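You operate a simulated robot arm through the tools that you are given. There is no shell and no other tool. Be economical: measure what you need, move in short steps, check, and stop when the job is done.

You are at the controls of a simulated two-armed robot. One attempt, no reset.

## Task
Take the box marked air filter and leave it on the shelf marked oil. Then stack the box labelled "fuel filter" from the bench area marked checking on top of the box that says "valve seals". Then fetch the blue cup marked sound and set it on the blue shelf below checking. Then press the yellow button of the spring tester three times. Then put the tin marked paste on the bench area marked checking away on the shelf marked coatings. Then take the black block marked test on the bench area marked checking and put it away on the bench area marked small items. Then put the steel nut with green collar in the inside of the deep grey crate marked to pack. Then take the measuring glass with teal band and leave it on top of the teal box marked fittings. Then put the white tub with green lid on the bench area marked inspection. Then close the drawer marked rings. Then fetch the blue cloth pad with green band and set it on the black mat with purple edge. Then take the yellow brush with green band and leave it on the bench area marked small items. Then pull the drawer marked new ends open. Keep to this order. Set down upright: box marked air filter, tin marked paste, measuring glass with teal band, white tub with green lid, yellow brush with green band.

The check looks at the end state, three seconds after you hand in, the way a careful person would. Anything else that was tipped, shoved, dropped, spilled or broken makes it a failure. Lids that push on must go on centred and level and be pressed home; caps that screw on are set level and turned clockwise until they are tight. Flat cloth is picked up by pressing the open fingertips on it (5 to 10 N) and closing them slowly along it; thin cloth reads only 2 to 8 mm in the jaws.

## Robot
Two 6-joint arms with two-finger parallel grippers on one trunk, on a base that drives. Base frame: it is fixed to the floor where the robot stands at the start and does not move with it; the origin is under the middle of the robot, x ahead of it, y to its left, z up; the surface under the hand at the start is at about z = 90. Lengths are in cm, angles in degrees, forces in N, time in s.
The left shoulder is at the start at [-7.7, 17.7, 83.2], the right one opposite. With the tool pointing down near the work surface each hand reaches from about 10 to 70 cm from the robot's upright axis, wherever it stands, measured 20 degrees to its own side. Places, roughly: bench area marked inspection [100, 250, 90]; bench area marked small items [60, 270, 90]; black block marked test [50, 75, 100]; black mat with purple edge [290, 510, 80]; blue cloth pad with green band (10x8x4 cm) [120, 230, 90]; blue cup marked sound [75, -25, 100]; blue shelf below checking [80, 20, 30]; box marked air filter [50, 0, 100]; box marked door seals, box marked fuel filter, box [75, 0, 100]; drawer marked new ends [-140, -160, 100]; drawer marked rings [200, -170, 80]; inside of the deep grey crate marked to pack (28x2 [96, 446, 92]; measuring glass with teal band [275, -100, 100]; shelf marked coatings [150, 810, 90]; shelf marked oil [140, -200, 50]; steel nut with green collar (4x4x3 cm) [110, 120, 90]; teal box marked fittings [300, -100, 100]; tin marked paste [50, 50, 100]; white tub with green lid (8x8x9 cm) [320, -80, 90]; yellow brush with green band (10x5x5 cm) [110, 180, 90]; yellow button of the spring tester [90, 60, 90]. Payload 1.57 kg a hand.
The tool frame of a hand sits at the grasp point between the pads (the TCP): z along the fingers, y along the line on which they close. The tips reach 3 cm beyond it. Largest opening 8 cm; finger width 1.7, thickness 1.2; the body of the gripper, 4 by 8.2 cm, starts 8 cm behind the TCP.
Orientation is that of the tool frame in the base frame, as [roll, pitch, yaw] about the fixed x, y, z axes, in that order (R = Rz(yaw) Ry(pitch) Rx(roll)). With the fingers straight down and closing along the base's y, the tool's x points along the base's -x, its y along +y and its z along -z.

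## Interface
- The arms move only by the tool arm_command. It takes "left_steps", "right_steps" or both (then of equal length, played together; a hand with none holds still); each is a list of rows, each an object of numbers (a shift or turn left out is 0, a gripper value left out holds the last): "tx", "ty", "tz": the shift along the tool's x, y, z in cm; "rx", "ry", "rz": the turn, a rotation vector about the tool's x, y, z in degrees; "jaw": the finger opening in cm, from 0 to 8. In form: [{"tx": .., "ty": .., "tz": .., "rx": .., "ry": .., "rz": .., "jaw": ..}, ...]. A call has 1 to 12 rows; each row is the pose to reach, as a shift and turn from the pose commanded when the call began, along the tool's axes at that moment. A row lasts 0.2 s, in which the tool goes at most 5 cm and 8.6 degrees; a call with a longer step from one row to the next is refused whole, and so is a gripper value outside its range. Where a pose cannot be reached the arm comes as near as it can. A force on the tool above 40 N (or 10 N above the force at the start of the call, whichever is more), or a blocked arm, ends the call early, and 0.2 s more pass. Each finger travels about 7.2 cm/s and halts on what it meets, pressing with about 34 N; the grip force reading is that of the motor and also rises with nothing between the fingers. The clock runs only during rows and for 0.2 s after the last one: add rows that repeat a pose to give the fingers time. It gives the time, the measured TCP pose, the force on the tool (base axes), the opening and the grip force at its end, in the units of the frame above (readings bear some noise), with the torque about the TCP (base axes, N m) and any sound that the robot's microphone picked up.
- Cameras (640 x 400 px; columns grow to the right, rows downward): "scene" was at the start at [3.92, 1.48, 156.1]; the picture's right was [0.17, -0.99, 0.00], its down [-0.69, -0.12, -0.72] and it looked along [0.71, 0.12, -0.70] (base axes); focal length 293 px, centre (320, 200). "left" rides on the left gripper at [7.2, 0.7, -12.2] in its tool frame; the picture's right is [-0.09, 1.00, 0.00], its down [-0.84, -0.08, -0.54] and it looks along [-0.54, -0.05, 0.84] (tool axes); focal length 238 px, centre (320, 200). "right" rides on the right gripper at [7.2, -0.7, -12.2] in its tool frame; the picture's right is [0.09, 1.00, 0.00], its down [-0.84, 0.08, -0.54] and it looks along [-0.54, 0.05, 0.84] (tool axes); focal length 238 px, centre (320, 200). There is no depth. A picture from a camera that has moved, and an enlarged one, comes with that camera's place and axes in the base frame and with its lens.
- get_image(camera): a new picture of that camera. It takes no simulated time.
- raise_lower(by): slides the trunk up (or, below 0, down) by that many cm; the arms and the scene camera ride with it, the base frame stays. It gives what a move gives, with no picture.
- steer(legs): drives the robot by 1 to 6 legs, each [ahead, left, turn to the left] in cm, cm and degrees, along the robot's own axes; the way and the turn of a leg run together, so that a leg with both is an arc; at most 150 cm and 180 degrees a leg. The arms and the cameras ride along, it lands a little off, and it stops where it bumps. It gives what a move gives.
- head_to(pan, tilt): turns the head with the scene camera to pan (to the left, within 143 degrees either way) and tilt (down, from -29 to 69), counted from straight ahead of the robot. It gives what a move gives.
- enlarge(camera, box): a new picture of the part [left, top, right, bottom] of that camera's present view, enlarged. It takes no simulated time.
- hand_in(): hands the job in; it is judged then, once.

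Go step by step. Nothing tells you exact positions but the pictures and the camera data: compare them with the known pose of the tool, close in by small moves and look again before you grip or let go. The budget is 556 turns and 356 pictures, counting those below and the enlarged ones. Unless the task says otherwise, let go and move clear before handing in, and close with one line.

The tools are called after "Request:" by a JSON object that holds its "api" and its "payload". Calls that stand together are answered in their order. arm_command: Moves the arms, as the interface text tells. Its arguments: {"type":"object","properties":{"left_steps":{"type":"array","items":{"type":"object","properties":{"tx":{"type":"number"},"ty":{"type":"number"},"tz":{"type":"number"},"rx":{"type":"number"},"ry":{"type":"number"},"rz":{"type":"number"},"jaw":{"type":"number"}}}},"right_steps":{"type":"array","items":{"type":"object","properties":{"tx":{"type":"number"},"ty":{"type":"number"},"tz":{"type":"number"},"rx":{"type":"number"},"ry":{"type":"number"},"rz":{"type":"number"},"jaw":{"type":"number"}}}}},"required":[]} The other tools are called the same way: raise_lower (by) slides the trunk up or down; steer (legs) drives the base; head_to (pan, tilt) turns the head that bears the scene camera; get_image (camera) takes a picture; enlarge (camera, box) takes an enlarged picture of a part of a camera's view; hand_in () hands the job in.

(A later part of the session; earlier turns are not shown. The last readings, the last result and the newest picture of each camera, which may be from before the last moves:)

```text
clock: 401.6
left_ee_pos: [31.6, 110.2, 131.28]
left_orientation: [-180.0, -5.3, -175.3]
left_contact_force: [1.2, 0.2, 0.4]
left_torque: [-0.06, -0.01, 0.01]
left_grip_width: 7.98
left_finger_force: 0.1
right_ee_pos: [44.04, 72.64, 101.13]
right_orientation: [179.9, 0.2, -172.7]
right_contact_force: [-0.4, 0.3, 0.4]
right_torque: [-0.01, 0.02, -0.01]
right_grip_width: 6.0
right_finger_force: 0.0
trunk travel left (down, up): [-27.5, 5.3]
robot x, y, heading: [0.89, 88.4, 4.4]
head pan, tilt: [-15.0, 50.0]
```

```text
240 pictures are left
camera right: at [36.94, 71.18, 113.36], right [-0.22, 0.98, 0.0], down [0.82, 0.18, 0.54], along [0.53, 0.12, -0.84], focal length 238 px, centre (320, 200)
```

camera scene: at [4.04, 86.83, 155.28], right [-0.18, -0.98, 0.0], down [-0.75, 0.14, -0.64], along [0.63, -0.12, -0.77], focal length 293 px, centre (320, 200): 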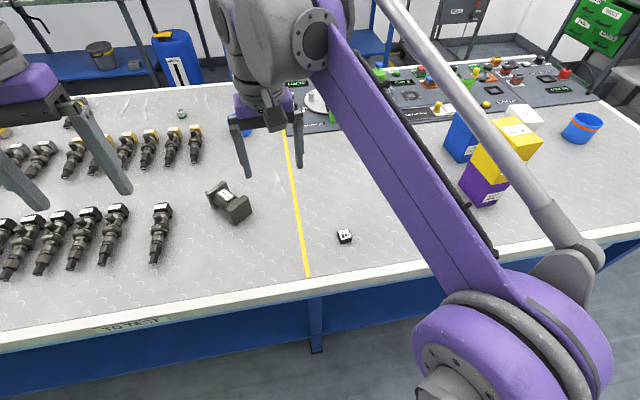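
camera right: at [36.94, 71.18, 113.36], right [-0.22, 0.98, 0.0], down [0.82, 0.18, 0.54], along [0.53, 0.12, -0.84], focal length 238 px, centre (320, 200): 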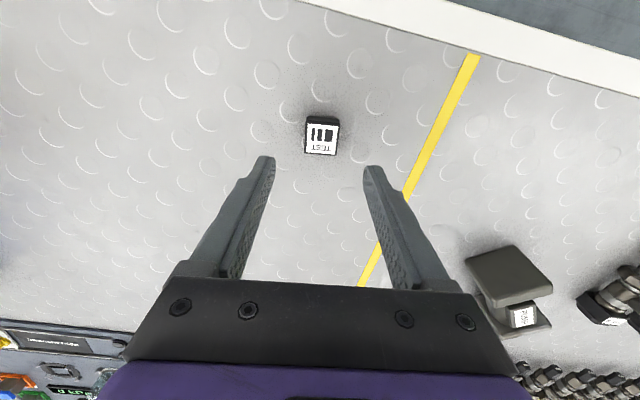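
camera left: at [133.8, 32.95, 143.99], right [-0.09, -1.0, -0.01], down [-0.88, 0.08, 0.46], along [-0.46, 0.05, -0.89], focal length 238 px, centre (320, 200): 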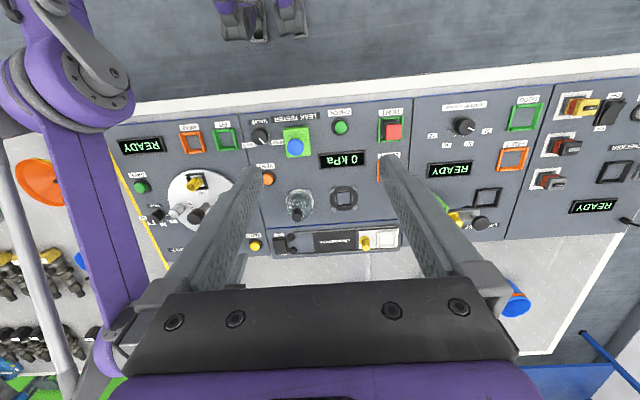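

Request:
{"api": "arm_command", "payload": {"right_steps": [{"ty": 0.2, "tz": 3}, {"ty": 0.25, "tz": 5.5}, {"ty": 0.25, "tz": 7}, {"ty": 0.25, "tz": 7.6}, {"ty": 0.25, "tz": 7.6}]}}

Request:
{"api": "get_image", "payload": {"camera": "right"}}

```text
clock: 402.8
left_ee_pos: [31.58, 110.12, 131.43]
left_orientation: [-180.0, -5.3, -175.4]
left_contact_force: [0.2, 0.2, 0.9]
left_torque: [-0.01, 0.02, 0.02]
left_grip_width: 8.02
left_finger_force: 0.1
right_ee_pos: [44.08, 73.18, 93.48]
right_orientation: [-179.9, 0.2, -172.6]
right_contact_force: [0.3, 0.2, 0.2]
right_torque: [0.0, 0.0, 0.0]
right_grip_width: 6.01
right_finger_force: 0.1
trunk travel left (down, up): [-27.5, 5.3]
robot x, y, heading: [0.53, 88.42, 4.7]
head pan, tilt: [-15.0, 50.0]
```

```text
239 pictures are left
camera right: at [37.04, 71.61, 105.67], right [-0.22, 0.98, 0.0], down [0.82, 0.18, 0.54], along [0.53, 0.12, -0.84], focal length 238 px, centre (320, 200)
```

right: 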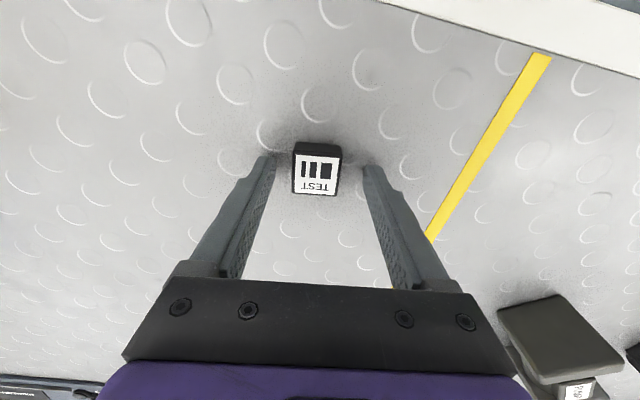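

Request:
{"api": "arm_command", "payload": {"right_steps": [{"jaw": 4}, {"jaw": 2.5}, {"jaw": 2.5}, {"jaw": 2.5}]}}

Request:
{"api": "arm_command", "payload": {"right_steps": [{"tz": -4}, {"tz": -8}, {"tz": -12}, {"tz": -16}, {"tz": -20}, {"tz": -24}, {"tz": -27}, {"tz": -27}]}}

Request:
{"api": "get_image", "payload": {"camera": "right"}}

```text
clock: 403.8
left_ee_pos: [31.74, 110.12, 131.21]
left_orientation: [180.0, -5.3, -175.4]
left_contact_force: [0.5, 0.6, -0.3]
left_torque: [0.02, 0.02, 0.01]
left_grip_width: 8.01
left_finger_force: 0.0
right_ee_pos: [44.01, 73.18, 93.53]
right_orientation: [180.0, 0.2, -172.6]
right_contact_force: [-0.7, 0.0, 0.0]
right_torque: [0.01, 0.0, 0.0]
right_grip_width: 3.08
right_finger_force: 34.2
trunk travel left (down, up): [-27.5, 5.3]
robot x, y, heading: [0.8, 88.34, 4.5]
head pan, tilt: [-15.0, 50.0]
```

```text
clock: 405.6
left_ee_pos: [31.6, 110.13, 131.18]
left_orientation: [-180.0, -5.3, -175.5]
left_contact_force: [-0.8, 0.2, 0.7]
left_torque: [-0.02, 0.01, 0.0]
left_grip_width: 8.02
left_finger_force: 0.1
right_ee_pos: [44.15, 73.19, 120.12]
right_orientation: [180.0, 0.2, -172.6]
right_contact_force: [0.7, -0.7, -0.4]
right_torque: [-0.01, 0.01, 0.01]
right_grip_width: 3.09
right_finger_force: 34.1
trunk travel left (down, up): [-27.5, 5.3]
robot x, y, heading: [0.5, 88.52, 4.6]
head pan, tilt: [-15.0, 50.0]
```

```text
238 pictures are left
camera right: at [37.13, 71.65, 132.36], right [-0.22, 0.98, 0.0], down [0.82, 0.18, 0.54], along [0.53, 0.12, -0.84], focal length 238 px, centre (320, 200)
```

right: 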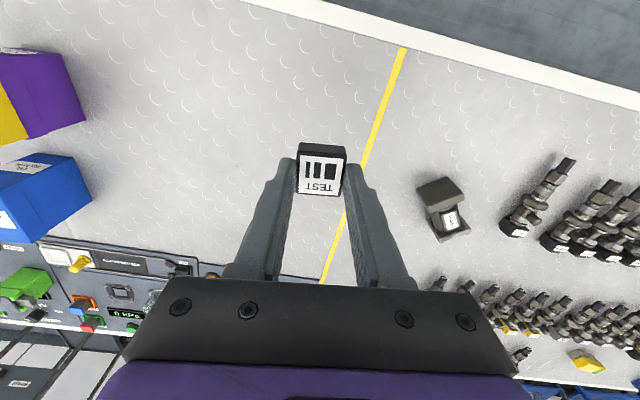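

Block held. I drive to the small-items area.

Request:
{"api": "steer", "payload": {"legs": [[-37, 0, 0], [0, 0, 85.4], [100, 0, 0], [88, 0, 0], [0, 0, -90]]}}

Request:
{"api": "get_image", "payload": {"camera": "scene"}}

```text
clock: 424.5
left_ee_pos: [-10.29, 292.2, 131.35]
left_orientation: [-180.0, -5.3, -179.2]
left_contact_force: [0.8, 0.1, 0.1]
left_torque: [0.0, 0.02, 0.01]
left_grip_width: 8.03
left_finger_force: 0.0
right_ee_pos: [-0.25, 254.52, 120.12]
right_orientation: [180.0, 0.2, -176.2]
right_contact_force: [-0.4, 0.1, -0.2]
right_torque: [0.0, -0.02, 0.02]
right_grip_width: 3.07
right_finger_force: 33.8
trunk travel left (down, up): [-27.5, 5.3]
robot x, y, heading: [-42.98, 272.52, 1.1]
head pan, tilt: [-15.0, 50.0]
```

```text
237 pictures are left
camera scene: at [-39.39, 270.74, 155.28], right [-0.24, -0.97, 0.0], down [-0.74, 0.19, -0.64], along [0.62, -0.16, -0.77], focal length 293 px, centre (320, 200)
```

scene: 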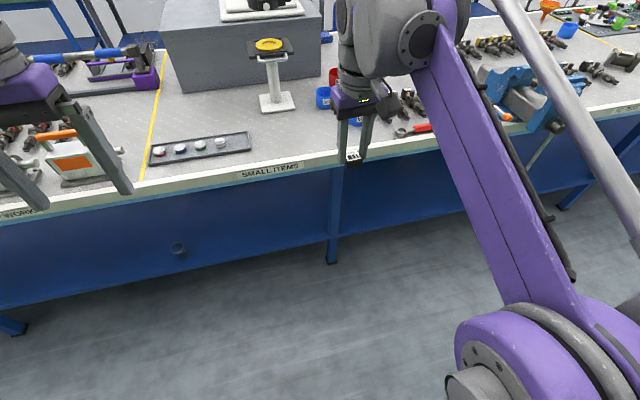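

Request:
{"api": "steer", "payload": {"legs": [[0, 6, -1], [42, 0, 0]]}}

Request:
{"api": "get_image", "payload": {"camera": "right"}}

Request:
{"api": "get_image", "payload": {"camera": "scene"}}

```text
clock: 427.9
left_ee_pos: [31.46, 298.04, 131.32]
left_orientation: [-180.0, -5.2, -179.7]
left_contact_force: [0.3, 0.3, -0.1]
left_torque: [-0.01, 0.03, 0.0]
left_grip_width: 7.99
left_finger_force: 0.1
right_ee_pos: [41.33, 260.33, 120.19]
right_orientation: [-180.0, 0.2, -176.9]
right_contact_force: [0.4, 0.2, 0.0]
right_torque: [-0.06, 0.03, 0.04]
right_grip_width: 3.06
right_finger_force: 33.6
trunk travel left (down, up): [-27.5, 5.3]
robot x, y, heading: [-0.85, 278.98, 0.1]
head pan, tilt: [-15.0, 50.0]
```

```text
236 pictures are left
camera right: at [34.15, 259.32, 132.33], right [-0.15, 0.99, 0.0], down [0.83, 0.12, 0.54], along [0.54, 0.08, -0.84], focal length 238 px, centre (320, 200)
```

right: 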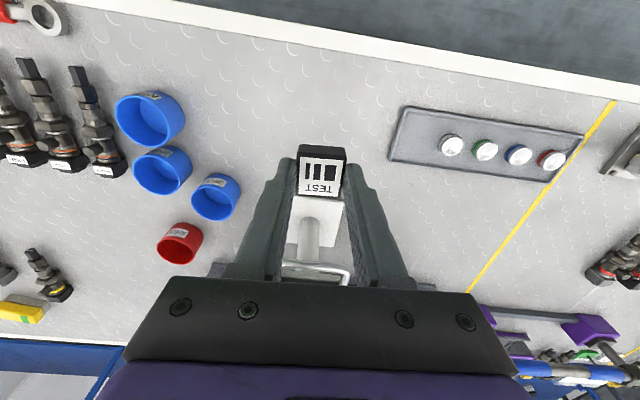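

```text
235 pictures are left
camera scene: at [2.27, 276.88, 155.27], right [-0.25, -0.97, 0.0], down [-0.74, 0.19, -0.64], along [0.62, -0.16, -0.77], focal length 293 px, centre (320, 200)
```

scene: 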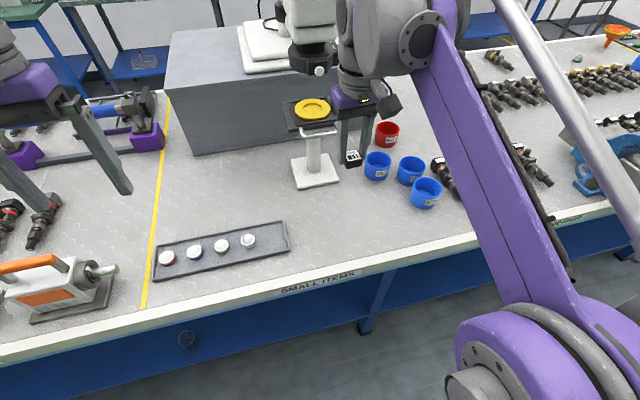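

Request:
{"api": "arm_command", "payload": {"right_steps": [{"tx": -1, "tz": 4}, {"tx": -2, "tz": 8}, {"tx": -2, "tz": 12}, {"tx": -2, "tz": 16}, {"tx": -2, "tz": 20}, {"tx": -2, "tz": 23.5}, {"tx": -2, "tz": 25.5}, {"tx": -2, "tz": 26.2}]}}

Request:
{"api": "arm_command", "payload": {"right_steps": [{"tz": 0.25}, {"tz": 0.5}, {"tz": 0.7}]}}

```text
clock: 429.7
left_ee_pos: [31.49, 298.17, 131.3]
left_orientation: [179.9, -5.3, -179.6]
left_contact_force: [-0.4, 1.0, 0.7]
left_torque: [-0.01, 0.02, 0.02]
left_grip_width: 8.02
left_finger_force: 0.1
right_ee_pos: [43.33, 260.71, 93.93]
right_orientation: [-180.0, 0.1, -176.8]
right_contact_force: [0.1, -0.3, -0.5]
right_torque: [-0.01, -0.01, 0.01]
right_grip_width: 3.04
right_finger_force: 33.6
trunk travel left (down, up): [-27.5, 5.3]
robot x, y, heading: [-1.15, 278.57, 0.1]
head pan, tilt: [-15.0, 50.0]
```

```text
clock: 430.5
left_ee_pos: [31.26, 298.06, 131.31]
left_orientation: [-180.0, -5.2, -179.8]
left_contact_force: [0.4, 0.5, 0.0]
left_torque: [-0.03, -0.01, 0.0]
left_grip_width: 7.99
left_finger_force: 0.0
right_ee_pos: [43.34, 260.61, 93.4]
right_orientation: [-179.9, 0.2, -176.9]
right_contact_force: [2.7, -0.5, 30.6]
right_torque: [-0.02, -0.06, 0.06]
right_grip_width: 3.06
right_finger_force: 33.6
trunk travel left (down, up): [-27.5, 5.3]
robot x, y, heading: [-1.13, 278.84, 0.2]
head pan, tilt: [-15.0, 50.0]
```

Request:
{"api": "arm_command", "payload": {"right_steps": [{"tz": -0.15, "jaw": 4}, {"tz": -0.15, "jaw": 6}, {"tz": -0.15, "jaw": 6}, {"tz": -4}, {"tz": -8}, {"tz": -12}, {"tz": -16}, {"tz": -20}, {"tz": -24}, {"tz": -27}]}}

Request:
{"api": "get_image", "payload": {"camera": "right"}}

```text
clock: 432.7
left_ee_pos: [31.53, 298.09, 131.32]
left_orientation: [180.0, -5.3, -179.6]
left_contact_force: [0.0, 0.0, 0.4]
left_torque: [0.02, 0.0, 0.02]
left_grip_width: 7.99
left_finger_force: 0.0
right_ee_pos: [43.08, 260.61, 120.29]
right_orientation: [-180.0, 0.2, -176.8]
right_contact_force: [0.4, 0.2, 0.1]
right_torque: [0.0, -0.04, 0.01]
right_grip_width: 6.0
right_finger_force: 0.1
trunk travel left (down, up): [-27.5, 5.3]
robot x, y, heading: [-0.69, 278.37, 0.4]
head pan, tilt: [-15.0, 50.0]
```

```text
234 pictures are left
camera right: at [35.95, 259.57, 132.44], right [-0.15, 0.99, 0.0], down [0.83, 0.12, 0.54], along [0.54, 0.08, -0.84], focal length 238 px, centre (320, 200)
```

right: 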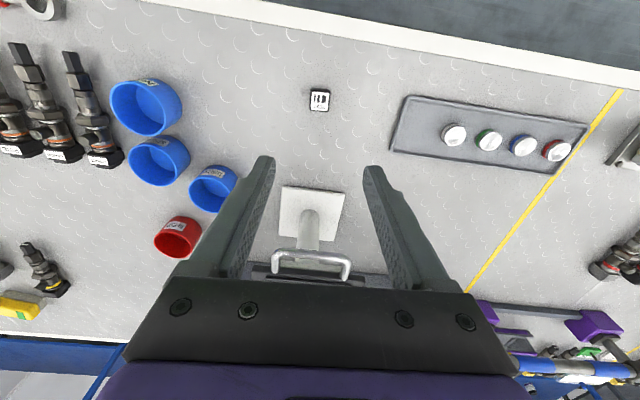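

Block placed on small items. Now I drive round the right end to the back side for the steel nut.

Request:
{"api": "steer", "payload": {"legs": [[-37, 0, 0], [0, 0, -90.3], [150, 0, 0], [150, 0, 0], [86, 0, 0]]}}

Request:
{"api": "steer", "payload": {"legs": [[0, 0, 90], [110, 0, 0], [100, 0, 0]]}}

```text
clock: 457.6
left_ee_pos: [-38.24, -148.84, 131.21]
left_orientation: [180.0, -5.3, 86.6]
left_contact_force: [0.2, -0.3, -0.9]
left_torque: [0.02, -0.03, 0.0]
left_grip_width: 8.01
left_finger_force: 0.1
right_ee_pos: [-76.5, -157.95, 120.18]
right_orientation: [-180.0, 0.2, 89.4]
right_contact_force: [1.9, 0.4, -0.6]
right_torque: [0.0, 0.02, -0.03]
right_grip_width: 5.99
right_finger_force: 0.1
trunk travel left (down, up): [-27.5, 5.3]
robot x, y, heading: [-55.6, -115.3, -93.4]
head pan, tilt: [-15.0, 50.0]
```

```text
clock: 471.7
left_ee_pos: [187.66, -125.1, 131.33]
left_orientation: [179.8, -5.2, 172.5]
left_contact_force: [-0.3, 0.4, 0.3]
left_torque: [0.01, 0.02, 0.02]
left_grip_width: 8.01
left_finger_force: 0.0
right_ee_pos: [193.93, -163.93, 120.26]
right_orientation: [180.0, 0.3, 175.2]
right_contact_force: [1.2, 0.1, 1.2]
right_torque: [0.01, 0.0, 0.01]
right_grip_width: 6.01
right_finger_force: 0.0
trunk travel left (down, up): [-27.5, 5.3]
robot x, y, heading: [152.78, -139.74, -7.6]
head pan, tilt: [-15.0, 50.0]
```

I drifted towards the stores rack; I move away from it first and check.

Request:
{"api": "steer", "payload": {"legs": [[0, 35, 0], [0, 0, 97.6]]}}

Request:
{"api": "head_to", "payload": {"pan": -110, "tilt": 35}}

Request:
{"api": "get_image", "payload": {"camera": "scene"}}

```text
clock: 479.4
left_ee_pos: [138.59, -71.92, 131.3]
left_orientation: [179.9, -5.3, -90.8]
left_contact_force: [0.0, -0.6, 0.1]
left_torque: [0.02, -0.01, 0.01]
left_grip_width: 8.04
left_finger_force: 0.1
right_ee_pos: [176.34, -61.01, 120.31]
right_orientation: [-180.0, 0.2, -87.9]
right_contact_force: [0.4, 0.7, 0.2]
right_torque: [0.0, 0.01, -0.02]
right_grip_width: 5.98
right_finger_force: 0.0
trunk travel left (down, up): [-27.5, 5.3]
robot x, y, heading: [157.13, -104.74, 89.2]
head pan, tilt: [-15.0, 50.0]
```

```text
clock: 481.1
left_ee_pos: [138.55, -71.88, 131.31]
left_orientation: [179.9, -5.3, -90.7]
left_contact_force: [0.1, 0.4, -0.4]
left_torque: [0.0, 0.0, -0.02]
left_grip_width: 8.01
left_finger_force: 0.0
right_ee_pos: [176.2, -60.92, 120.2]
right_orientation: [-180.0, 0.2, -87.9]
right_contact_force: [1.3, 0.0, 0.3]
right_torque: [-0.02, 0.0, 0.04]
right_grip_width: 6.0
right_finger_force: 0.0
trunk travel left (down, up): [-27.5, 5.3]
robot x, y, heading: [157.12, -104.57, 89.4]
head pan, tilt: [-110.0, 35.0]
```

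```text
233 pictures are left
camera scene: at [165.49, -111.88, 157.45], right [-0.35, -0.94, 0.0], down [-0.54, 0.2, -0.82], along [0.77, -0.29, -0.57], focal length 293 px, centre (320, 200)
```

scene: 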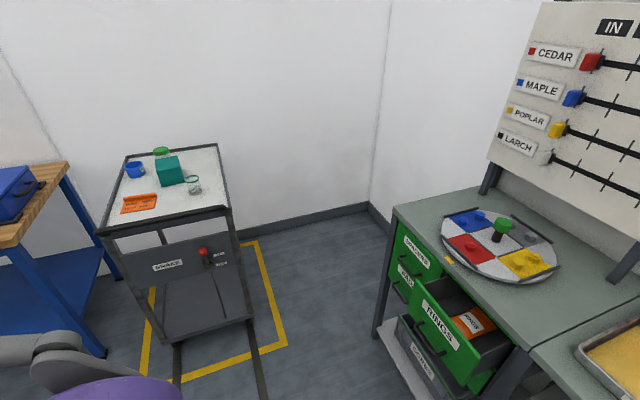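

Everything stands as before. I proceed along the back aisle to y≈120.

Request:
{"api": "steer", "payload": {"legs": [[0, -24, 0.6], [115, 0, 0], [110, 0, 0], [0, 0, 90]]}}

Request:
{"api": "head_to", "payload": {"pan": 0, "tilt": 45}}

Request:
{"api": "get_image", "payload": {"camera": "scene"}}

```text
clock: 498.4
left_ee_pos: [155.16, 101.94, 131.25]
left_orientation: [179.9, -5.3, -0.7]
left_contact_force: [0.5, 0.0, 0.3]
left_torque: [0.0, 0.0, 0.01]
left_grip_width: 8.0
left_finger_force: 0.2
right_ee_pos: [144.21, 139.77, 120.32]
right_orientation: [-180.0, 0.2, 2.0]
right_contact_force: [0.0, -0.4, -0.2]
right_torque: [-0.02, -0.03, -0.03]
right_grip_width: 6.02
right_finger_force: 0.0
trunk travel left (down, up): [-27.5, 5.3]
robot x, y, heading: [187.88, 120.76, 179.4]
head pan, tilt: [-110.0, 35.0]
```

```text
clock: 500.3
left_ee_pos: [155.01, 102.02, 131.27]
left_orientation: [180.0, -5.3, -0.8]
left_contact_force: [-0.4, 0.7, -0.2]
left_torque: [0.01, -0.01, 0.0]
left_grip_width: 8.02
left_finger_force: 0.2
right_ee_pos: [144.16, 139.77, 120.28]
right_orientation: [-180.0, 0.2, 2.0]
right_contact_force: [0.9, -0.2, -0.4]
right_torque: [0.0, 0.01, 0.03]
right_grip_width: 5.99
right_finger_force: 0.0
trunk travel left (down, up): [-27.5, 5.3]
robot x, y, heading: [187.68, 120.7, 179.5]
head pan, tilt: [0.0, 45.0]
```

```text
232 pictures are left
camera scene: at [183.83, 120.82, 155.97], right [0.01, 1.0, 0.0], down [0.71, -0.01, -0.71], along [-0.71, 0.01, -0.71], focal length 293 px, centre (320, 200)
```

scene: 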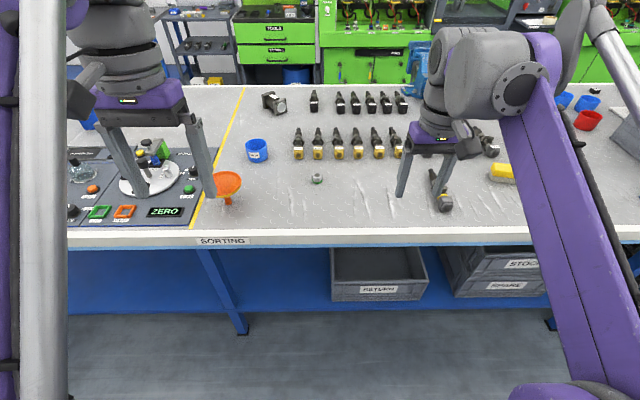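

Request:
{"api": "steer", "payload": {"legs": [[0, 18, 0.5], [29, 0, 0]]}}

Request:
{"api": "get_image", "payload": {"camera": "right"}}

Request:
{"api": "get_image", "payload": {"camera": "scene"}}

```text
clock: 504.1
left_ee_pos: [125.52, 83.98, 131.3]
left_orientation: [179.9, -5.3, -0.1]
left_contact_force: [0.0, -0.7, 0.3]
left_torque: [0.0, -0.03, 0.04]
left_grip_width: 8.01
left_finger_force: 0.0
right_ee_pos: [114.31, 121.48, 120.22]
right_orientation: [-179.9, 0.2, 2.7]
right_contact_force: [0.0, 0.0, 0.2]
right_torque: [0.0, 0.01, 0.03]
right_grip_width: 5.99
right_finger_force: 0.0
trunk travel left (down, up): [-27.5, 5.3]
robot x, y, heading: [158.48, 102.63, 179.9]
head pan, tilt: [0.0, 45.0]
```

```text
231 pictures are left
camera right: at [121.56, 122.51, 132.4], right [0.14, -0.99, 0.0], down [-0.83, -0.12, 0.54], along [-0.54, -0.07, -0.84], focal length 238 px, centre (320, 200)
```

right: 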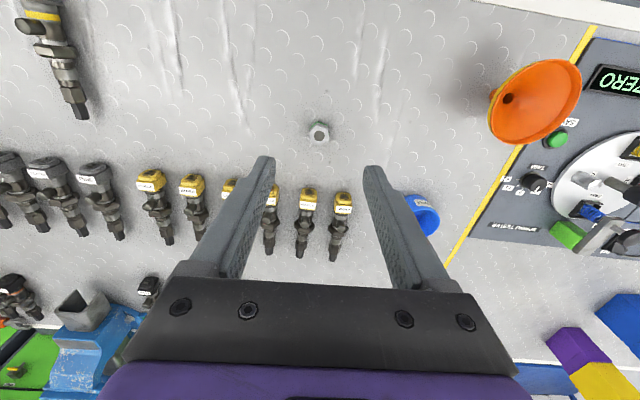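

```text
230 pictures are left
camera scene: at [154.16, 103.07, 155.96], right [0.0, 1.0, 0.0], down [0.71, 0.0, -0.71], along [-0.71, 0.0, -0.71], focal length 293 px, centre (320, 200)
```

scene: 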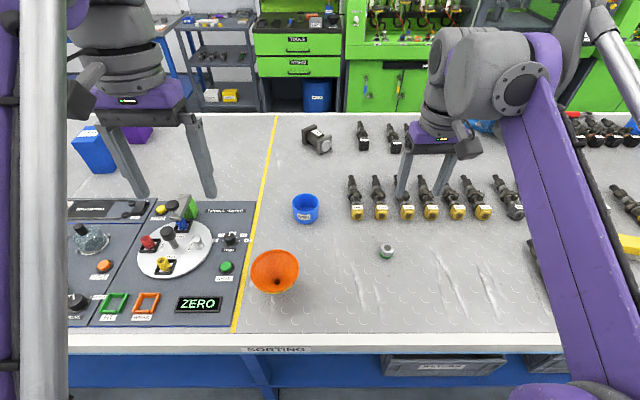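

Request:
{"api": "enlarge", "payload": {"camera": "right", "box": [290, 105, 350, 155]}}

Request:
{"api": "enlarge", "payload": {"camera": "scene", "box": [360, 230, 410, 270]}}

```text
8.00 times, centred on (320, 130) of right
camera zoom: at [121.56, 122.51, 132.4], right [0.14, -0.99, 0.0], down [-0.83, -0.12, 0.54], along [-0.54, -0.07, -0.84], focal length 1907 px, centre (320, 760)
```

zoom: 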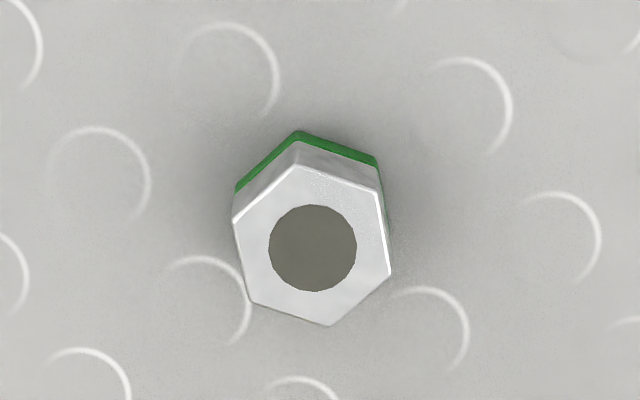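

```text
10.00 times, centred on (385, 250) of scene
camera zoom: at [154.16, 103.07, 155.96], right [0.0, 1.0, 0.0], down [0.71, 0.0, -0.71], along [-0.71, 0.0, -0.71], focal length 2928 px, centre (-330, -300)
```

zoom: 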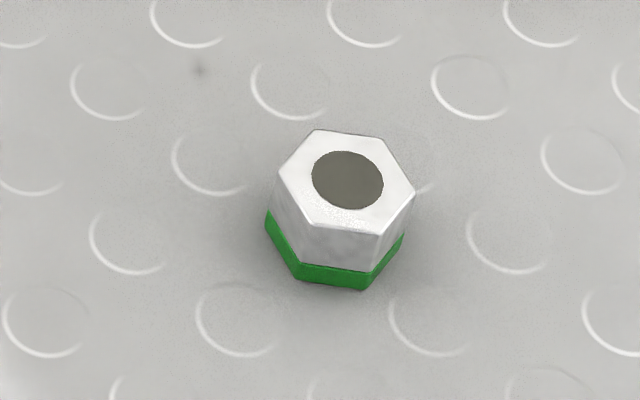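

Nut at ≈[108.9,121.1], flats ≈3.1 cm apart, turned 17°. I go above with matching yaw.

Request:
{"api": "arm_command", "payload": {"right_steps": [{"tx": -1.5, "tz": 3, "rz": -4}, {"tx": -3, "tz": 6, "rz": -8}, {"tx": -4.5, "ty": 0.1, "tz": 9, "rz": -12}, {"tx": -5.4, "ty": 0.15, "tz": 12, "rz": -14.3}, {"tx": -5.4, "ty": 0.15, "tz": 16, "rz": -14.3}, {"tx": -5.4, "ty": 0.15, "tz": 20, "rz": -14.3}, {"tx": -5.4, "ty": 0.15, "tz": 20, "rz": -14.3}]}}

Request:
{"api": "get_image", "payload": {"camera": "right"}}

```text
clock: 505.7
left_ee_pos: [125.52, 83.79, 131.27]
left_orientation: [179.9, -5.3, -0.1]
left_contact_force: [-0.5, -0.9, 0.0]
left_torque: [0.01, -0.02, 0.0]
left_grip_width: 8.0
left_finger_force: 0.1
right_ee_pos: [108.87, 121.01, 100.1]
right_orientation: [-179.8, 0.1, 17.1]
right_contact_force: [0.0, -1.3, -0.1]
right_torque: [0.02, -0.01, -0.01]
right_grip_width: 6.01
right_finger_force: 0.1
trunk travel left (down, up): [-27.5, 5.3]
robot x, y, heading: [158.24, 102.94, 179.7]
head pan, tilt: [0.0, 45.0]
```

```text
227 pictures are left
camera right: at [115.58, 123.79, 112.29], right [0.38, -0.93, 0.0], down [-0.78, -0.32, 0.54], along [-0.5, -0.2, -0.84], focal length 238 px, centre (320, 200)
```

right: 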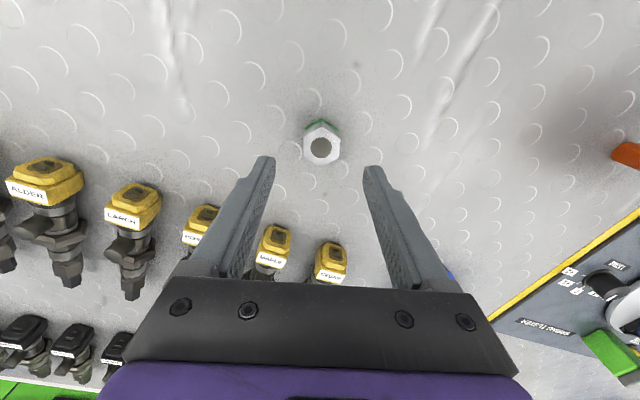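

Request:
{"api": "arm_command", "payload": {"right_steps": [{"tz": 3}, {"tz": 5}, {"tz": 6.5}, {"tz": 6.5}, {"tz": 6.5, "jaw": 4}, {"tz": 6.5, "jaw": 2.5}, {"tz": 6.5, "jaw": 2.5}, {"tz": 6.5, "jaw": 2.5}]}}

Request:
{"api": "get_image", "payload": {"camera": "right"}}

```text
clock: 507.5
left_ee_pos: [125.55, 83.99, 131.32]
left_orientation: [-180.0, -5.3, -0.1]
left_contact_force: [0.3, 0.2, 0.3]
left_torque: [0.04, 0.01, 0.01]
left_grip_width: 8.02
left_finger_force: 0.0
right_ee_pos: [108.76, 121.32, 93.75]
right_orientation: [-179.9, 0.1, 16.9]
right_contact_force: [-0.5, -0.3, -0.2]
right_torque: [0.01, 0.01, -0.01]
right_grip_width: 3.13
right_finger_force: 33.4
trunk travel left (down, up): [-27.5, 5.3]
robot x, y, heading: [158.43, 102.92, 179.7]
head pan, tilt: [0.0, 45.0]
```

```text
226 pictures are left
camera right: at [115.64, 123.87, 105.9], right [0.38, -0.93, 0.0], down [-0.78, -0.32, 0.54], along [-0.5, -0.2, -0.84], focal length 238 px, centre (320, 200)
```

right: 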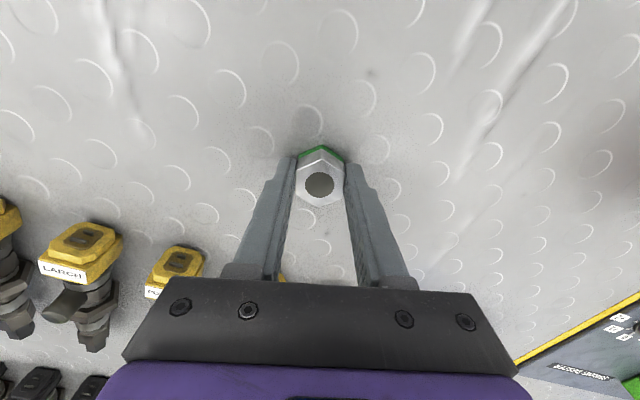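

Request:
{"api": "arm_command", "payload": {"right_steps": [{"tz": -4}, {"tz": -8}, {"tz": -12}, {"tz": -16, "rz": 5}, {"tz": -20, "rz": 10}, {"tz": -24, "rz": 14}, {"tx": 2, "tz": -27, "rz": 17}, {"tx": 2, "tz": -27, "rz": 17}]}}

Request:
{"api": "steer", "payload": {"legs": [[-30, 0, 0], [0, 0, -90], [150, 0, 0], [150, 0, 0], [27, 0, 0]]}}

Request:
{"api": "head_to", "payload": {"pan": 60, "tilt": 35}}

Request:
{"api": "get_image", "payload": {"camera": "scene"}}

```text
clock: 509.3
left_ee_pos: [125.55, 83.86, 131.26]
left_orientation: [180.0, -5.4, -0.2]
left_contact_force: [-0.4, -0.9, -0.3]
left_torque: [0.0, 0.0, 0.01]
left_grip_width: 8.03
left_finger_force: 0.2
right_ee_pos: [110.87, 121.66, 120.75]
right_orientation: [-179.9, 0.2, -0.2]
right_contact_force: [-1.0, 0.5, -1.2]
right_torque: [0.01, -0.02, 0.02]
right_grip_width: 3.13
right_finger_force: 33.7
trunk travel left (down, up): [-27.5, 5.3]
robot x, y, heading: [158.38, 102.94, 180.2]
head pan, tilt: [0.0, 45.0]
```

```text
clock: 530.4
left_ee_pos: [157.82, 454.72, 131.33]
left_orientation: [179.9, -5.3, -86.6]
left_contact_force: [-0.2, -0.9, -0.4]
left_torque: [-0.01, -0.04, 0.01]
left_grip_width: 7.99
left_finger_force: 0.0
right_ee_pos: [194.55, 471.81, 120.77]
right_orientation: [-180.0, 0.1, -86.5]
right_contact_force: [0.0, -0.6, -1.6]
right_torque: [0.01, 0.05, 0.0]
right_grip_width: 3.12
right_finger_force: 34.1
trunk travel left (down, up): [-27.5, 5.3]
robot x, y, heading: [179.04, 423.53, 93.4]
head pan, tilt: [0.0, 45.0]
```

```text
clock: 531.7
left_ee_pos: [157.81, 454.84, 131.32]
left_orientation: [179.9, -5.3, -86.5]
left_contact_force: [-0.9, -0.1, 0.1]
left_torque: [-0.03, -0.02, 0.03]
left_grip_width: 8.0
left_finger_force: 0.1
right_ee_pos: [194.45, 471.87, 120.78]
right_orientation: [180.0, 0.2, -86.5]
right_contact_force: [0.0, 0.1, -1.4]
right_torque: [0.0, 0.0, 0.01]
right_grip_width: 3.09
right_finger_force: 33.9
trunk travel left (down, up): [-27.5, 5.3]
robot x, y, heading: [178.86, 423.34, 93.3]
head pan, tilt: [60.0, 35.0]
```

```text
225 pictures are left
camera scene: at [171.17, 423.34, 157.45], right [0.45, 0.89, 0.0], down [0.51, -0.26, -0.82], along [-0.73, 0.37, -0.57], focal length 293 px, centre (320, 200)
```

scene: 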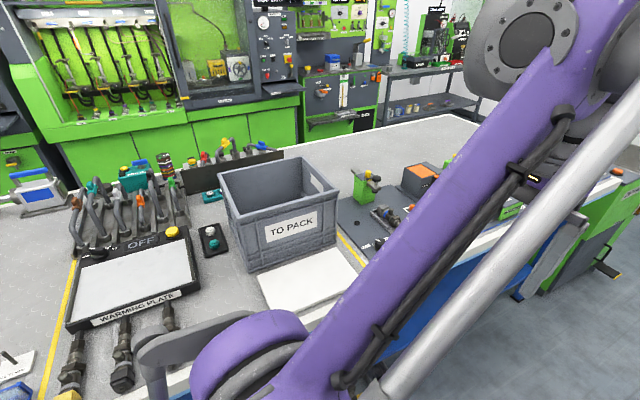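

Request:
{"api": "steer", "payload": {"legs": [[0, 0, 86.7], [22, 0, 0]]}}

Request:
{"api": "head_to", "payload": {"pan": -12, "tilt": 50}}

Request:
{"api": "get_image", "payload": {"camera": "scene"}}

Request:
{"api": "get_image", "payload": {"camera": "right"}}

```text
clock: 537.1
left_ee_pos: [126.1, 403.11, 131.32]
left_orientation: [179.8, -5.3, 1.3]
left_contact_force: [-0.1, 0.1, -0.4]
left_torque: [0.03, 0.01, -0.01]
left_grip_width: 7.97
left_finger_force: 0.1
right_ee_pos: [110.42, 440.38, 120.77]
right_orientation: [-179.9, 0.2, 1.4]
right_contact_force: [-0.1, 0.6, -1.7]
right_torque: [0.03, 0.01, 0.0]
right_grip_width: 3.11
right_finger_force: 34.6
trunk travel left (down, up): [-27.5, 5.3]
robot x, y, heading: [158.56, 422.91, -178.7]
head pan, tilt: [60.0, 35.0]
```

```text
clock: 538.6
left_ee_pos: [125.93, 403.04, 131.2]
left_orientation: [179.9, -5.3, 1.2]
left_contact_force: [0.0, 0.3, -0.5]
left_torque: [-0.01, -0.02, -0.01]
left_grip_width: 8.0
left_finger_force: 0.1
right_ee_pos: [110.37, 440.28, 120.91]
right_orientation: [-180.0, 0.2, 1.4]
right_contact_force: [0.3, -0.1, -0.3]
right_torque: [-0.04, -0.01, -0.02]
right_grip_width: 3.13
right_finger_force: 34.2
trunk travel left (down, up): [-27.5, 5.3]
robot x, y, heading: [157.54, 422.76, -178.8]
head pan, tilt: [-12.0, 50.0]
```

```text
224 pictures are left
camera scene: at [154.59, 424.5, 155.28], right [0.18, 0.98, 0.0], down [0.75, -0.14, -0.64], along [-0.63, 0.12, -0.77], focal length 293 px, centre (320, 200)
```

scene: 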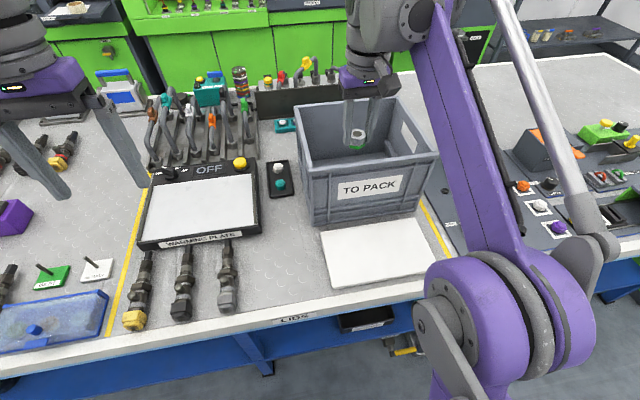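

```text
223 pictures are left
camera right: at [117.59, 441.15, 132.95], right [0.12, -0.99, 0.0], down [-0.83, -0.1, 0.54], along [-0.54, -0.06, -0.84], focal length 238 px, centre (320, 200)
```

right: 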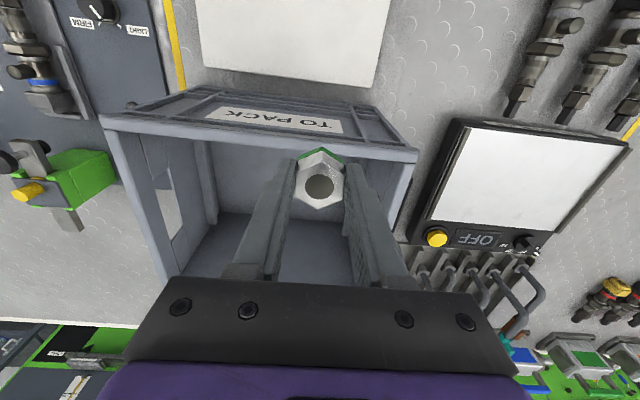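

The crate's near rim is at x≈108.5; I move closer and hover over its inside at about [95, 446].

Request:
{"api": "steer", "payload": {"legs": [[8, 0, -1.2]]}}

Request:
{"api": "arm_command", "payload": {"right_steps": [{"tx": -2, "ty": -1}, {"tx": -4, "ty": -2.5}, {"tx": -6, "ty": -4}, {"tx": -6.5, "ty": -5}, {"tx": -6.5, "ty": -5}]}}

Request:
{"api": "get_image", "payload": {"camera": "scene"}}

Request:
{"api": "get_image", "payload": {"camera": "right"}}

```text
clock: 539.6
left_ee_pos: [117.53, 403.63, 131.21]
left_orientation: [180.0, -5.3, 0.1]
left_contact_force: [0.8, 0.0, 0.7]
left_torque: [0.03, -0.07, 0.02]
left_grip_width: 7.99
left_finger_force: 0.1
right_ee_pos: [102.76, 441.15, 120.69]
right_orientation: [179.9, 0.2, 0.2]
right_contact_force: [-0.5, -0.2, -0.5]
right_torque: [0.0, 0.0, 0.02]
right_grip_width: 3.12
right_finger_force: 34.4
trunk travel left (down, up): [-27.5, 5.3]
robot x, y, heading: [150.67, 422.81, -179.9]
head pan, tilt: [-12.0, 50.0]
```

```text
clock: 540.8
left_ee_pos: [117.7, 403.56, 131.37]
left_orientation: [180.0, -5.4, 0.2]
left_contact_force: [0.3, 0.5, 0.5]
left_torque: [0.0, -0.01, 0.02]
left_grip_width: 8.01
left_finger_force: 0.0
right_ee_pos: [96.89, 446.32, 120.05]
right_orientation: [180.0, 0.1, 0.3]
right_contact_force: [0.5, 0.5, -1.0]
right_torque: [-0.02, 0.01, 0.02]
right_grip_width: 3.13
right_finger_force: 34.0
right hand out of reach, approached as far as the arm can: row 3, 4, 5
trunk travel left (down, up): [-27.5, 5.3]
robot x, y, heading: [150.09, 422.49, -179.7]
head pan, tilt: [-12.0, 50.0]
```

```text
222 pictures are left
camera scene: at [146.62, 424.5, 155.28], right [0.21, 0.98, 0.0], down [0.75, -0.16, -0.64], along [-0.63, 0.13, -0.77], focal length 293 px, centre (320, 200)
```

scene: 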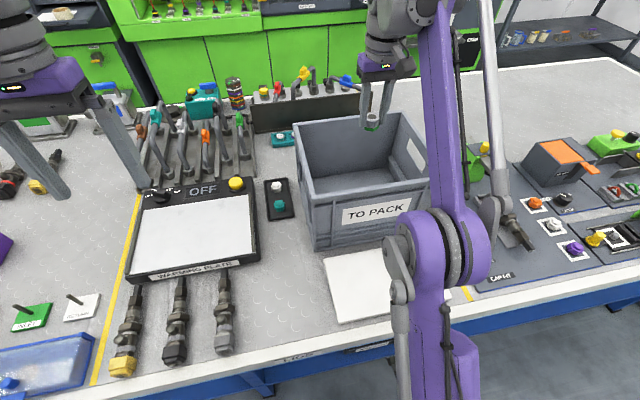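

```text
221 pictures are left
camera right: at [104.1, 447.0, 132.18], right [0.1, -1.0, 0.0], down [-0.84, -0.08, 0.54], along [-0.54, -0.05, -0.84], focal length 238 px, centre (320, 200)
```

right: 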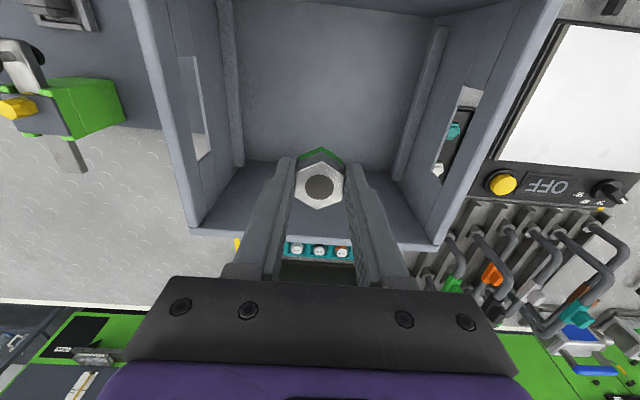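

Request:
{"api": "arm_command", "payload": {"right_steps": [{"tx": -0.3, "tz": 3}, {"tx": -0.6, "tz": 6}, {"tx": -1, "tz": 9}, {"tx": -1.3, "tz": 12}, {"tx": -1.5, "tz": 15}, {"tx": -1.5, "tz": 18}, {"tx": -1.5, "tz": 20}, {"tx": -1.5, "tz": 20}]}}

Request:
{"api": "get_image", "payload": {"camera": "scene"}}

Request:
{"api": "get_image", "payload": {"camera": "right"}}

```text
clock: 542.6
left_ee_pos: [117.69, 403.53, 131.4]
left_orientation: [180.0, -5.3, 0.2]
left_contact_force: [0.1, -0.4, 0.6]
left_torque: [0.0, -0.01, -0.01]
left_grip_width: 7.99
left_finger_force: 0.0
right_ee_pos: [95.27, 446.23, 100.3]
right_orientation: [180.0, 0.3, 0.3]
right_contact_force: [-0.1, 0.4, -0.5]
right_torque: [0.0, -0.02, -0.04]
right_grip_width: 3.14
right_finger_force: 34.4
trunk travel left (down, up): [-27.5, 5.3]
robot x, y, heading: [150.38, 422.73, -180.1]
head pan, tilt: [-12.0, 50.0]
```

```text
220 pictures are left
camera scene: at [146.67, 424.47, 155.28], right [0.21, 0.98, 0.0], down [0.75, -0.16, -0.64], along [-0.63, 0.13, -0.77], focal length 293 px, centre (320, 200)
```

scene: 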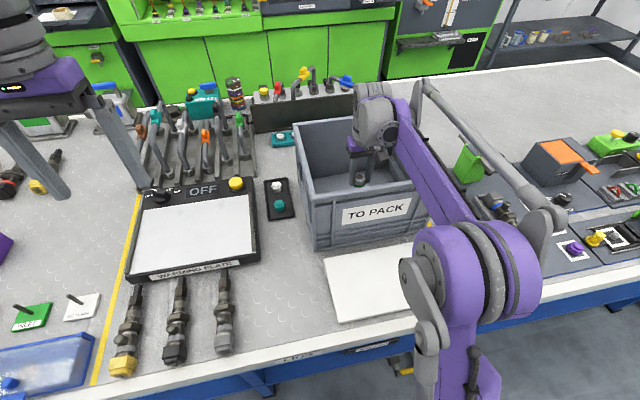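

```text
219 pictures are left
camera right: at [102.58, 446.82, 112.42], right [0.1, -1.0, 0.0], down [-0.83, -0.08, 0.54], along [-0.54, -0.05, -0.84], focal length 238 px, centre (320, 200)
```

right: 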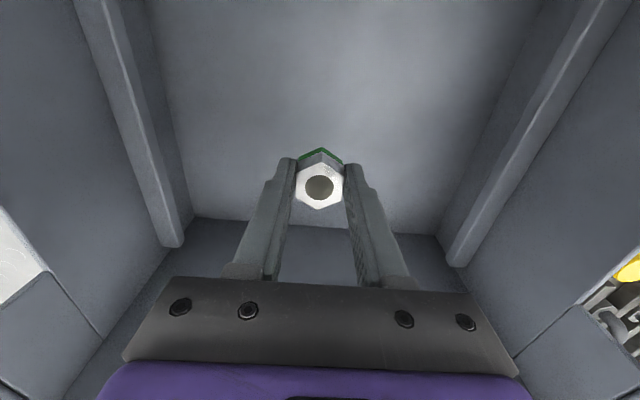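

Request:
{"api": "arm_command", "payload": {"right_steps": [{"tz": 1.2}, {"tz": 2.4}, {"tz": 3.4}, {"tz": 4.0}, {"tz": 4.6}]}}

```text
clock: 543.8
left_ee_pos: [117.51, 403.57, 131.27]
left_orientation: [180.0, -5.3, 0.1]
left_contact_force: [0.2, 0.3, -0.6]
left_torque: [-0.01, -0.02, 0.0]
left_grip_width: 8.0
left_finger_force: 0.0
right_ee_pos: [95.58, 446.17, 95.66]
right_orientation: [-179.9, 0.1, 0.2]
right_contact_force: [-0.4, 0.1, -1.5]
right_torque: [0.0, 0.02, -0.01]
right_grip_width: 3.07
right_finger_force: 34.1
trunk travel left (down, up): [-27.5, 5.3]
robot x, y, heading: [150.36, 422.82, -179.7]
head pan, tilt: [-12.0, 50.0]
```

Request:
{"api": "arm_command", "payload": {"right_steps": [{"tz": 0.3}, {"tz": 0.6}, {"tz": 0.6, "jaw": 4}, {"tz": 0.6, "jaw": 5.5}, {"tz": 0.6, "jaw": 5.5}, {"tz": -3}, {"tz": -7}, {"tz": -11}, {"tz": -15}, {"tz": -19}, {"tx": 1, "tz": -23}, {"tx": 2, "tz": -25}]}}

Request:
{"api": "get_image", "payload": {"camera": "right"}}

```text
clock: 546.4
left_ee_pos: [117.6, 403.64, 131.43]
left_orientation: [179.9, -5.3, 0.2]
left_contact_force: [-0.1, -0.3, 0.1]
left_torque: [-0.04, 0.01, -0.01]
left_grip_width: 8.01
left_finger_force: 0.1
right_ee_pos: [97.67, 445.96, 120.62]
right_orientation: [180.0, 0.1, 0.3]
right_contact_force: [-0.1, -1.0, -0.1]
right_torque: [-0.01, -0.02, 0.0]
right_grip_width: 5.51
right_finger_force: 0.0
trunk travel left (down, up): [-27.5, 5.3]
robot x, y, heading: [149.97, 423.19, -179.6]
head pan, tilt: [-12.0, 50.0]
```

```text
218 pictures are left
camera right: at [104.95, 446.72, 132.76], right [0.1, -1.0, 0.0], down [-0.83, -0.08, 0.54], along [-0.54, -0.05, -0.84], focal length 238 px, centre (320, 200)
```

right: 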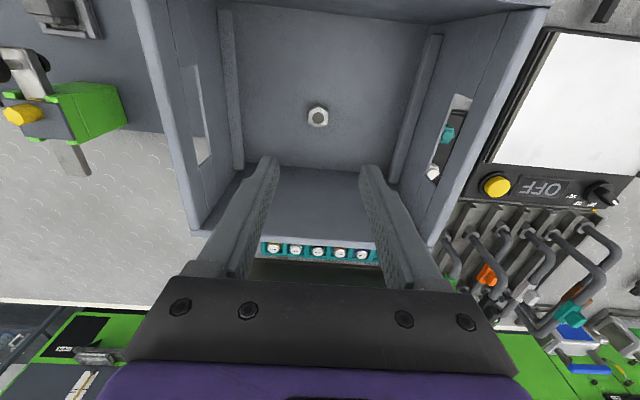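

Nut is in the crate. Now I go back along the rear aisle to the trolley with the measuring glass.

Request:
{"api": "steer", "payload": {"legs": [[-45, 0, 0], [0, 0, 89.6], [150, 0, 0], [150, 0, 0], [90, 0, 0]]}}

Request:
{"api": "head_to", "payload": {"pan": 35, "tilt": 35}}

Request:
{"api": "get_image", "payload": {"camera": "scene"}}

```text
clock: 571.6
left_ee_pos: [215.38, -6.83, 131.36]
left_orientation: [179.9, -5.3, 91.0]
left_contact_force: [0.0, 1.0, -0.1]
left_torque: [-0.02, 0.02, 0.02]
left_grip_width: 7.99
left_finger_force: 0.1
right_ee_pos: [173.21, -27.3, 120.62]
right_orientation: [179.9, 0.2, 91.0]
right_contact_force: [0.3, 0.6, -0.1]
right_torque: [-0.01, -0.02, -0.01]
right_grip_width: 5.52
right_finger_force: 0.0
trunk travel left (down, up): [-27.5, 5.3]
robot x, y, heading: [195.53, 25.36, -88.8]
head pan, tilt: [-12.0, 50.0]
```

```text
clock: 572.8
left_ee_pos: [215.38, -6.74, 131.38]
left_orientation: [179.9, -5.3, 90.9]
left_contact_force: [0.9, 0.7, 0.2]
left_torque: [-0.02, -0.01, -0.02]
left_grip_width: 8.0
left_finger_force: 0.0
right_ee_pos: [173.29, -27.36, 120.67]
right_orientation: [180.0, 0.3, 91.0]
right_contact_force: [-0.8, -0.3, -0.2]
right_torque: [0.01, 0.03, 0.01]
right_grip_width: 5.49
right_finger_force: 0.0
trunk travel left (down, up): [-27.5, 5.3]
robot x, y, heading: [195.84, 25.64, -89.1]
head pan, tilt: [35.0, 35.0]
```

```text
217 pictures are left
camera scene: at [200.81, 22.52, 157.45], right [-0.81, -0.59, 0.0], down [-0.34, 0.47, -0.82], along [0.48, -0.66, -0.57], focal length 293 px, centre (320, 200)
```

scene: 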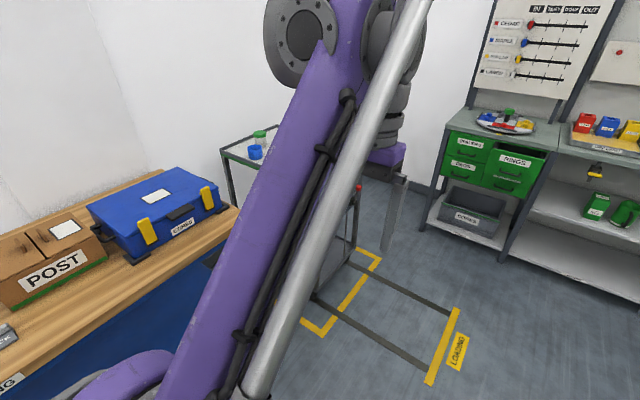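

The dark rails are floor markings. I turn to face the trolley and strafe in front of it.

Request:
{"api": "steer", "payload": {"legs": [[30, 0, 0], [0, 0, 89], [0, -80, 0]]}}

Request:
{"api": "head_to", "payload": {"pan": 0, "tilt": 40}}

Request:
{"api": "get_image", "payload": {"camera": "scene"}}

```text
clock: 585.5
left_ee_pos: [229.03, -63.54, 131.3]
left_orientation: [180.0, -5.3, -180.0]
left_contact_force: [0.0, -0.2, -0.1]
left_torque: [0.0, -0.01, -0.02]
left_grip_width: 8.0
left_finger_force: 0.1
right_ee_pos: [248.74, -105.85, 120.46]
right_orientation: [-179.9, 0.2, -179.9]
right_contact_force: [0.3, 0.4, 0.3]
right_torque: [0.0, 0.03, 0.02]
right_grip_width: 5.5
right_finger_force: 0.0
trunk travel left (down, up): [-27.5, 5.3]
robot x, y, heading: [196.58, -82.7, -0.2]
head pan, tilt: [35.0, 35.0]
```

```text
clock: 586.5
left_ee_pos: [229.06, -63.37, 131.32]
left_orientation: [179.8, -5.3, -180.0]
left_contact_force: [0.0, -1.3, 1.1]
left_torque: [0.03, 0.03, -0.02]
left_grip_width: 8.01
left_finger_force: 0.1
right_ee_pos: [248.85, -105.97, 120.67]
right_orientation: [-180.0, 0.1, -179.8]
right_contact_force: [0.5, 1.1, 0.9]
right_torque: [-0.02, 0.02, 0.0]
right_grip_width: 5.49
right_finger_force: 0.1
trunk travel left (down, up): [-27.5, 5.3]
robot x, y, heading: [196.65, -82.6, 0.1]
head pan, tilt: [0.0, 40.0]
```

```text
216 pictures are left
camera scene: at [200.72, -82.48, 156.7], right [0.0, -1.0, 0.0], down [-0.64, 0.0, -0.77], along [0.77, 0.0, -0.64], focal length 293 px, centre (320, 200)
```

scene: 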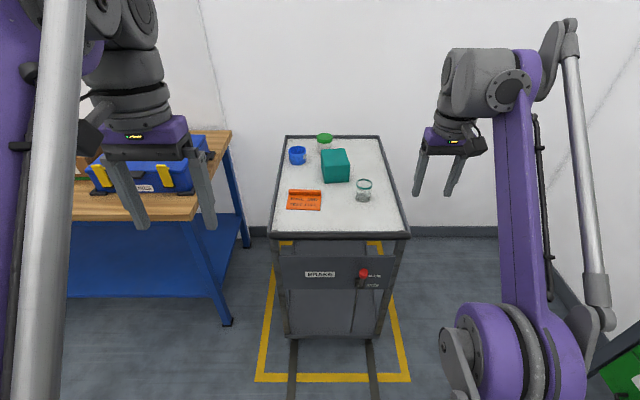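

Request:
{"api": "enlarge", "payload": {"camera": "scene", "box": [265, 125, 415, 245]}}

Request:
{"api": "enlarge", "payload": {"camera": "scene", "box": [320, 140, 390, 210]}}

```text
3.33 times, centred on (340, 185) of scene
camera zoom: at [200.72, -82.48, 156.7], right [0.0, -1.0, 0.0], down [-0.64, 0.0, -0.77], along [0.77, 0.0, -0.64], focal length 976 px, centre (253, 250)
```

zoom: 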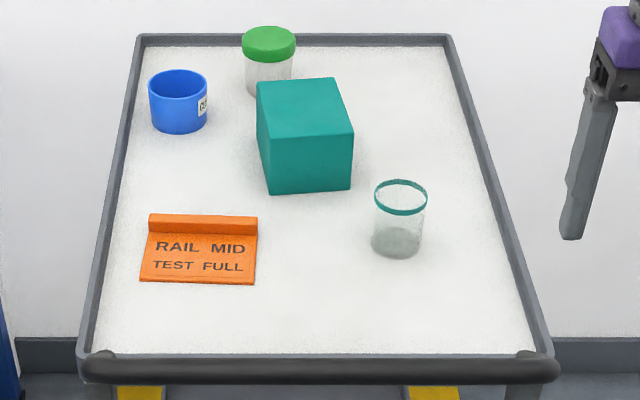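

```text
5.71 times, centred on (355, 175) of scene
camera zoom: at [200.72, -82.48, 156.7], right [0.0, -1.0, 0.0], down [-0.64, 0.0, -0.77], along [0.77, 0.0, -0.64], focal length 1673 px, centre (120, 343)
```

zoom: 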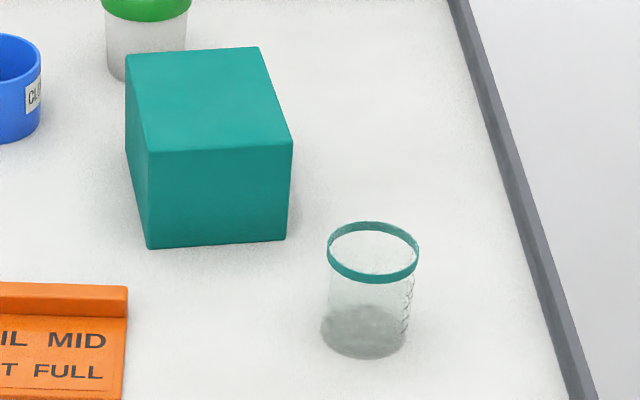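

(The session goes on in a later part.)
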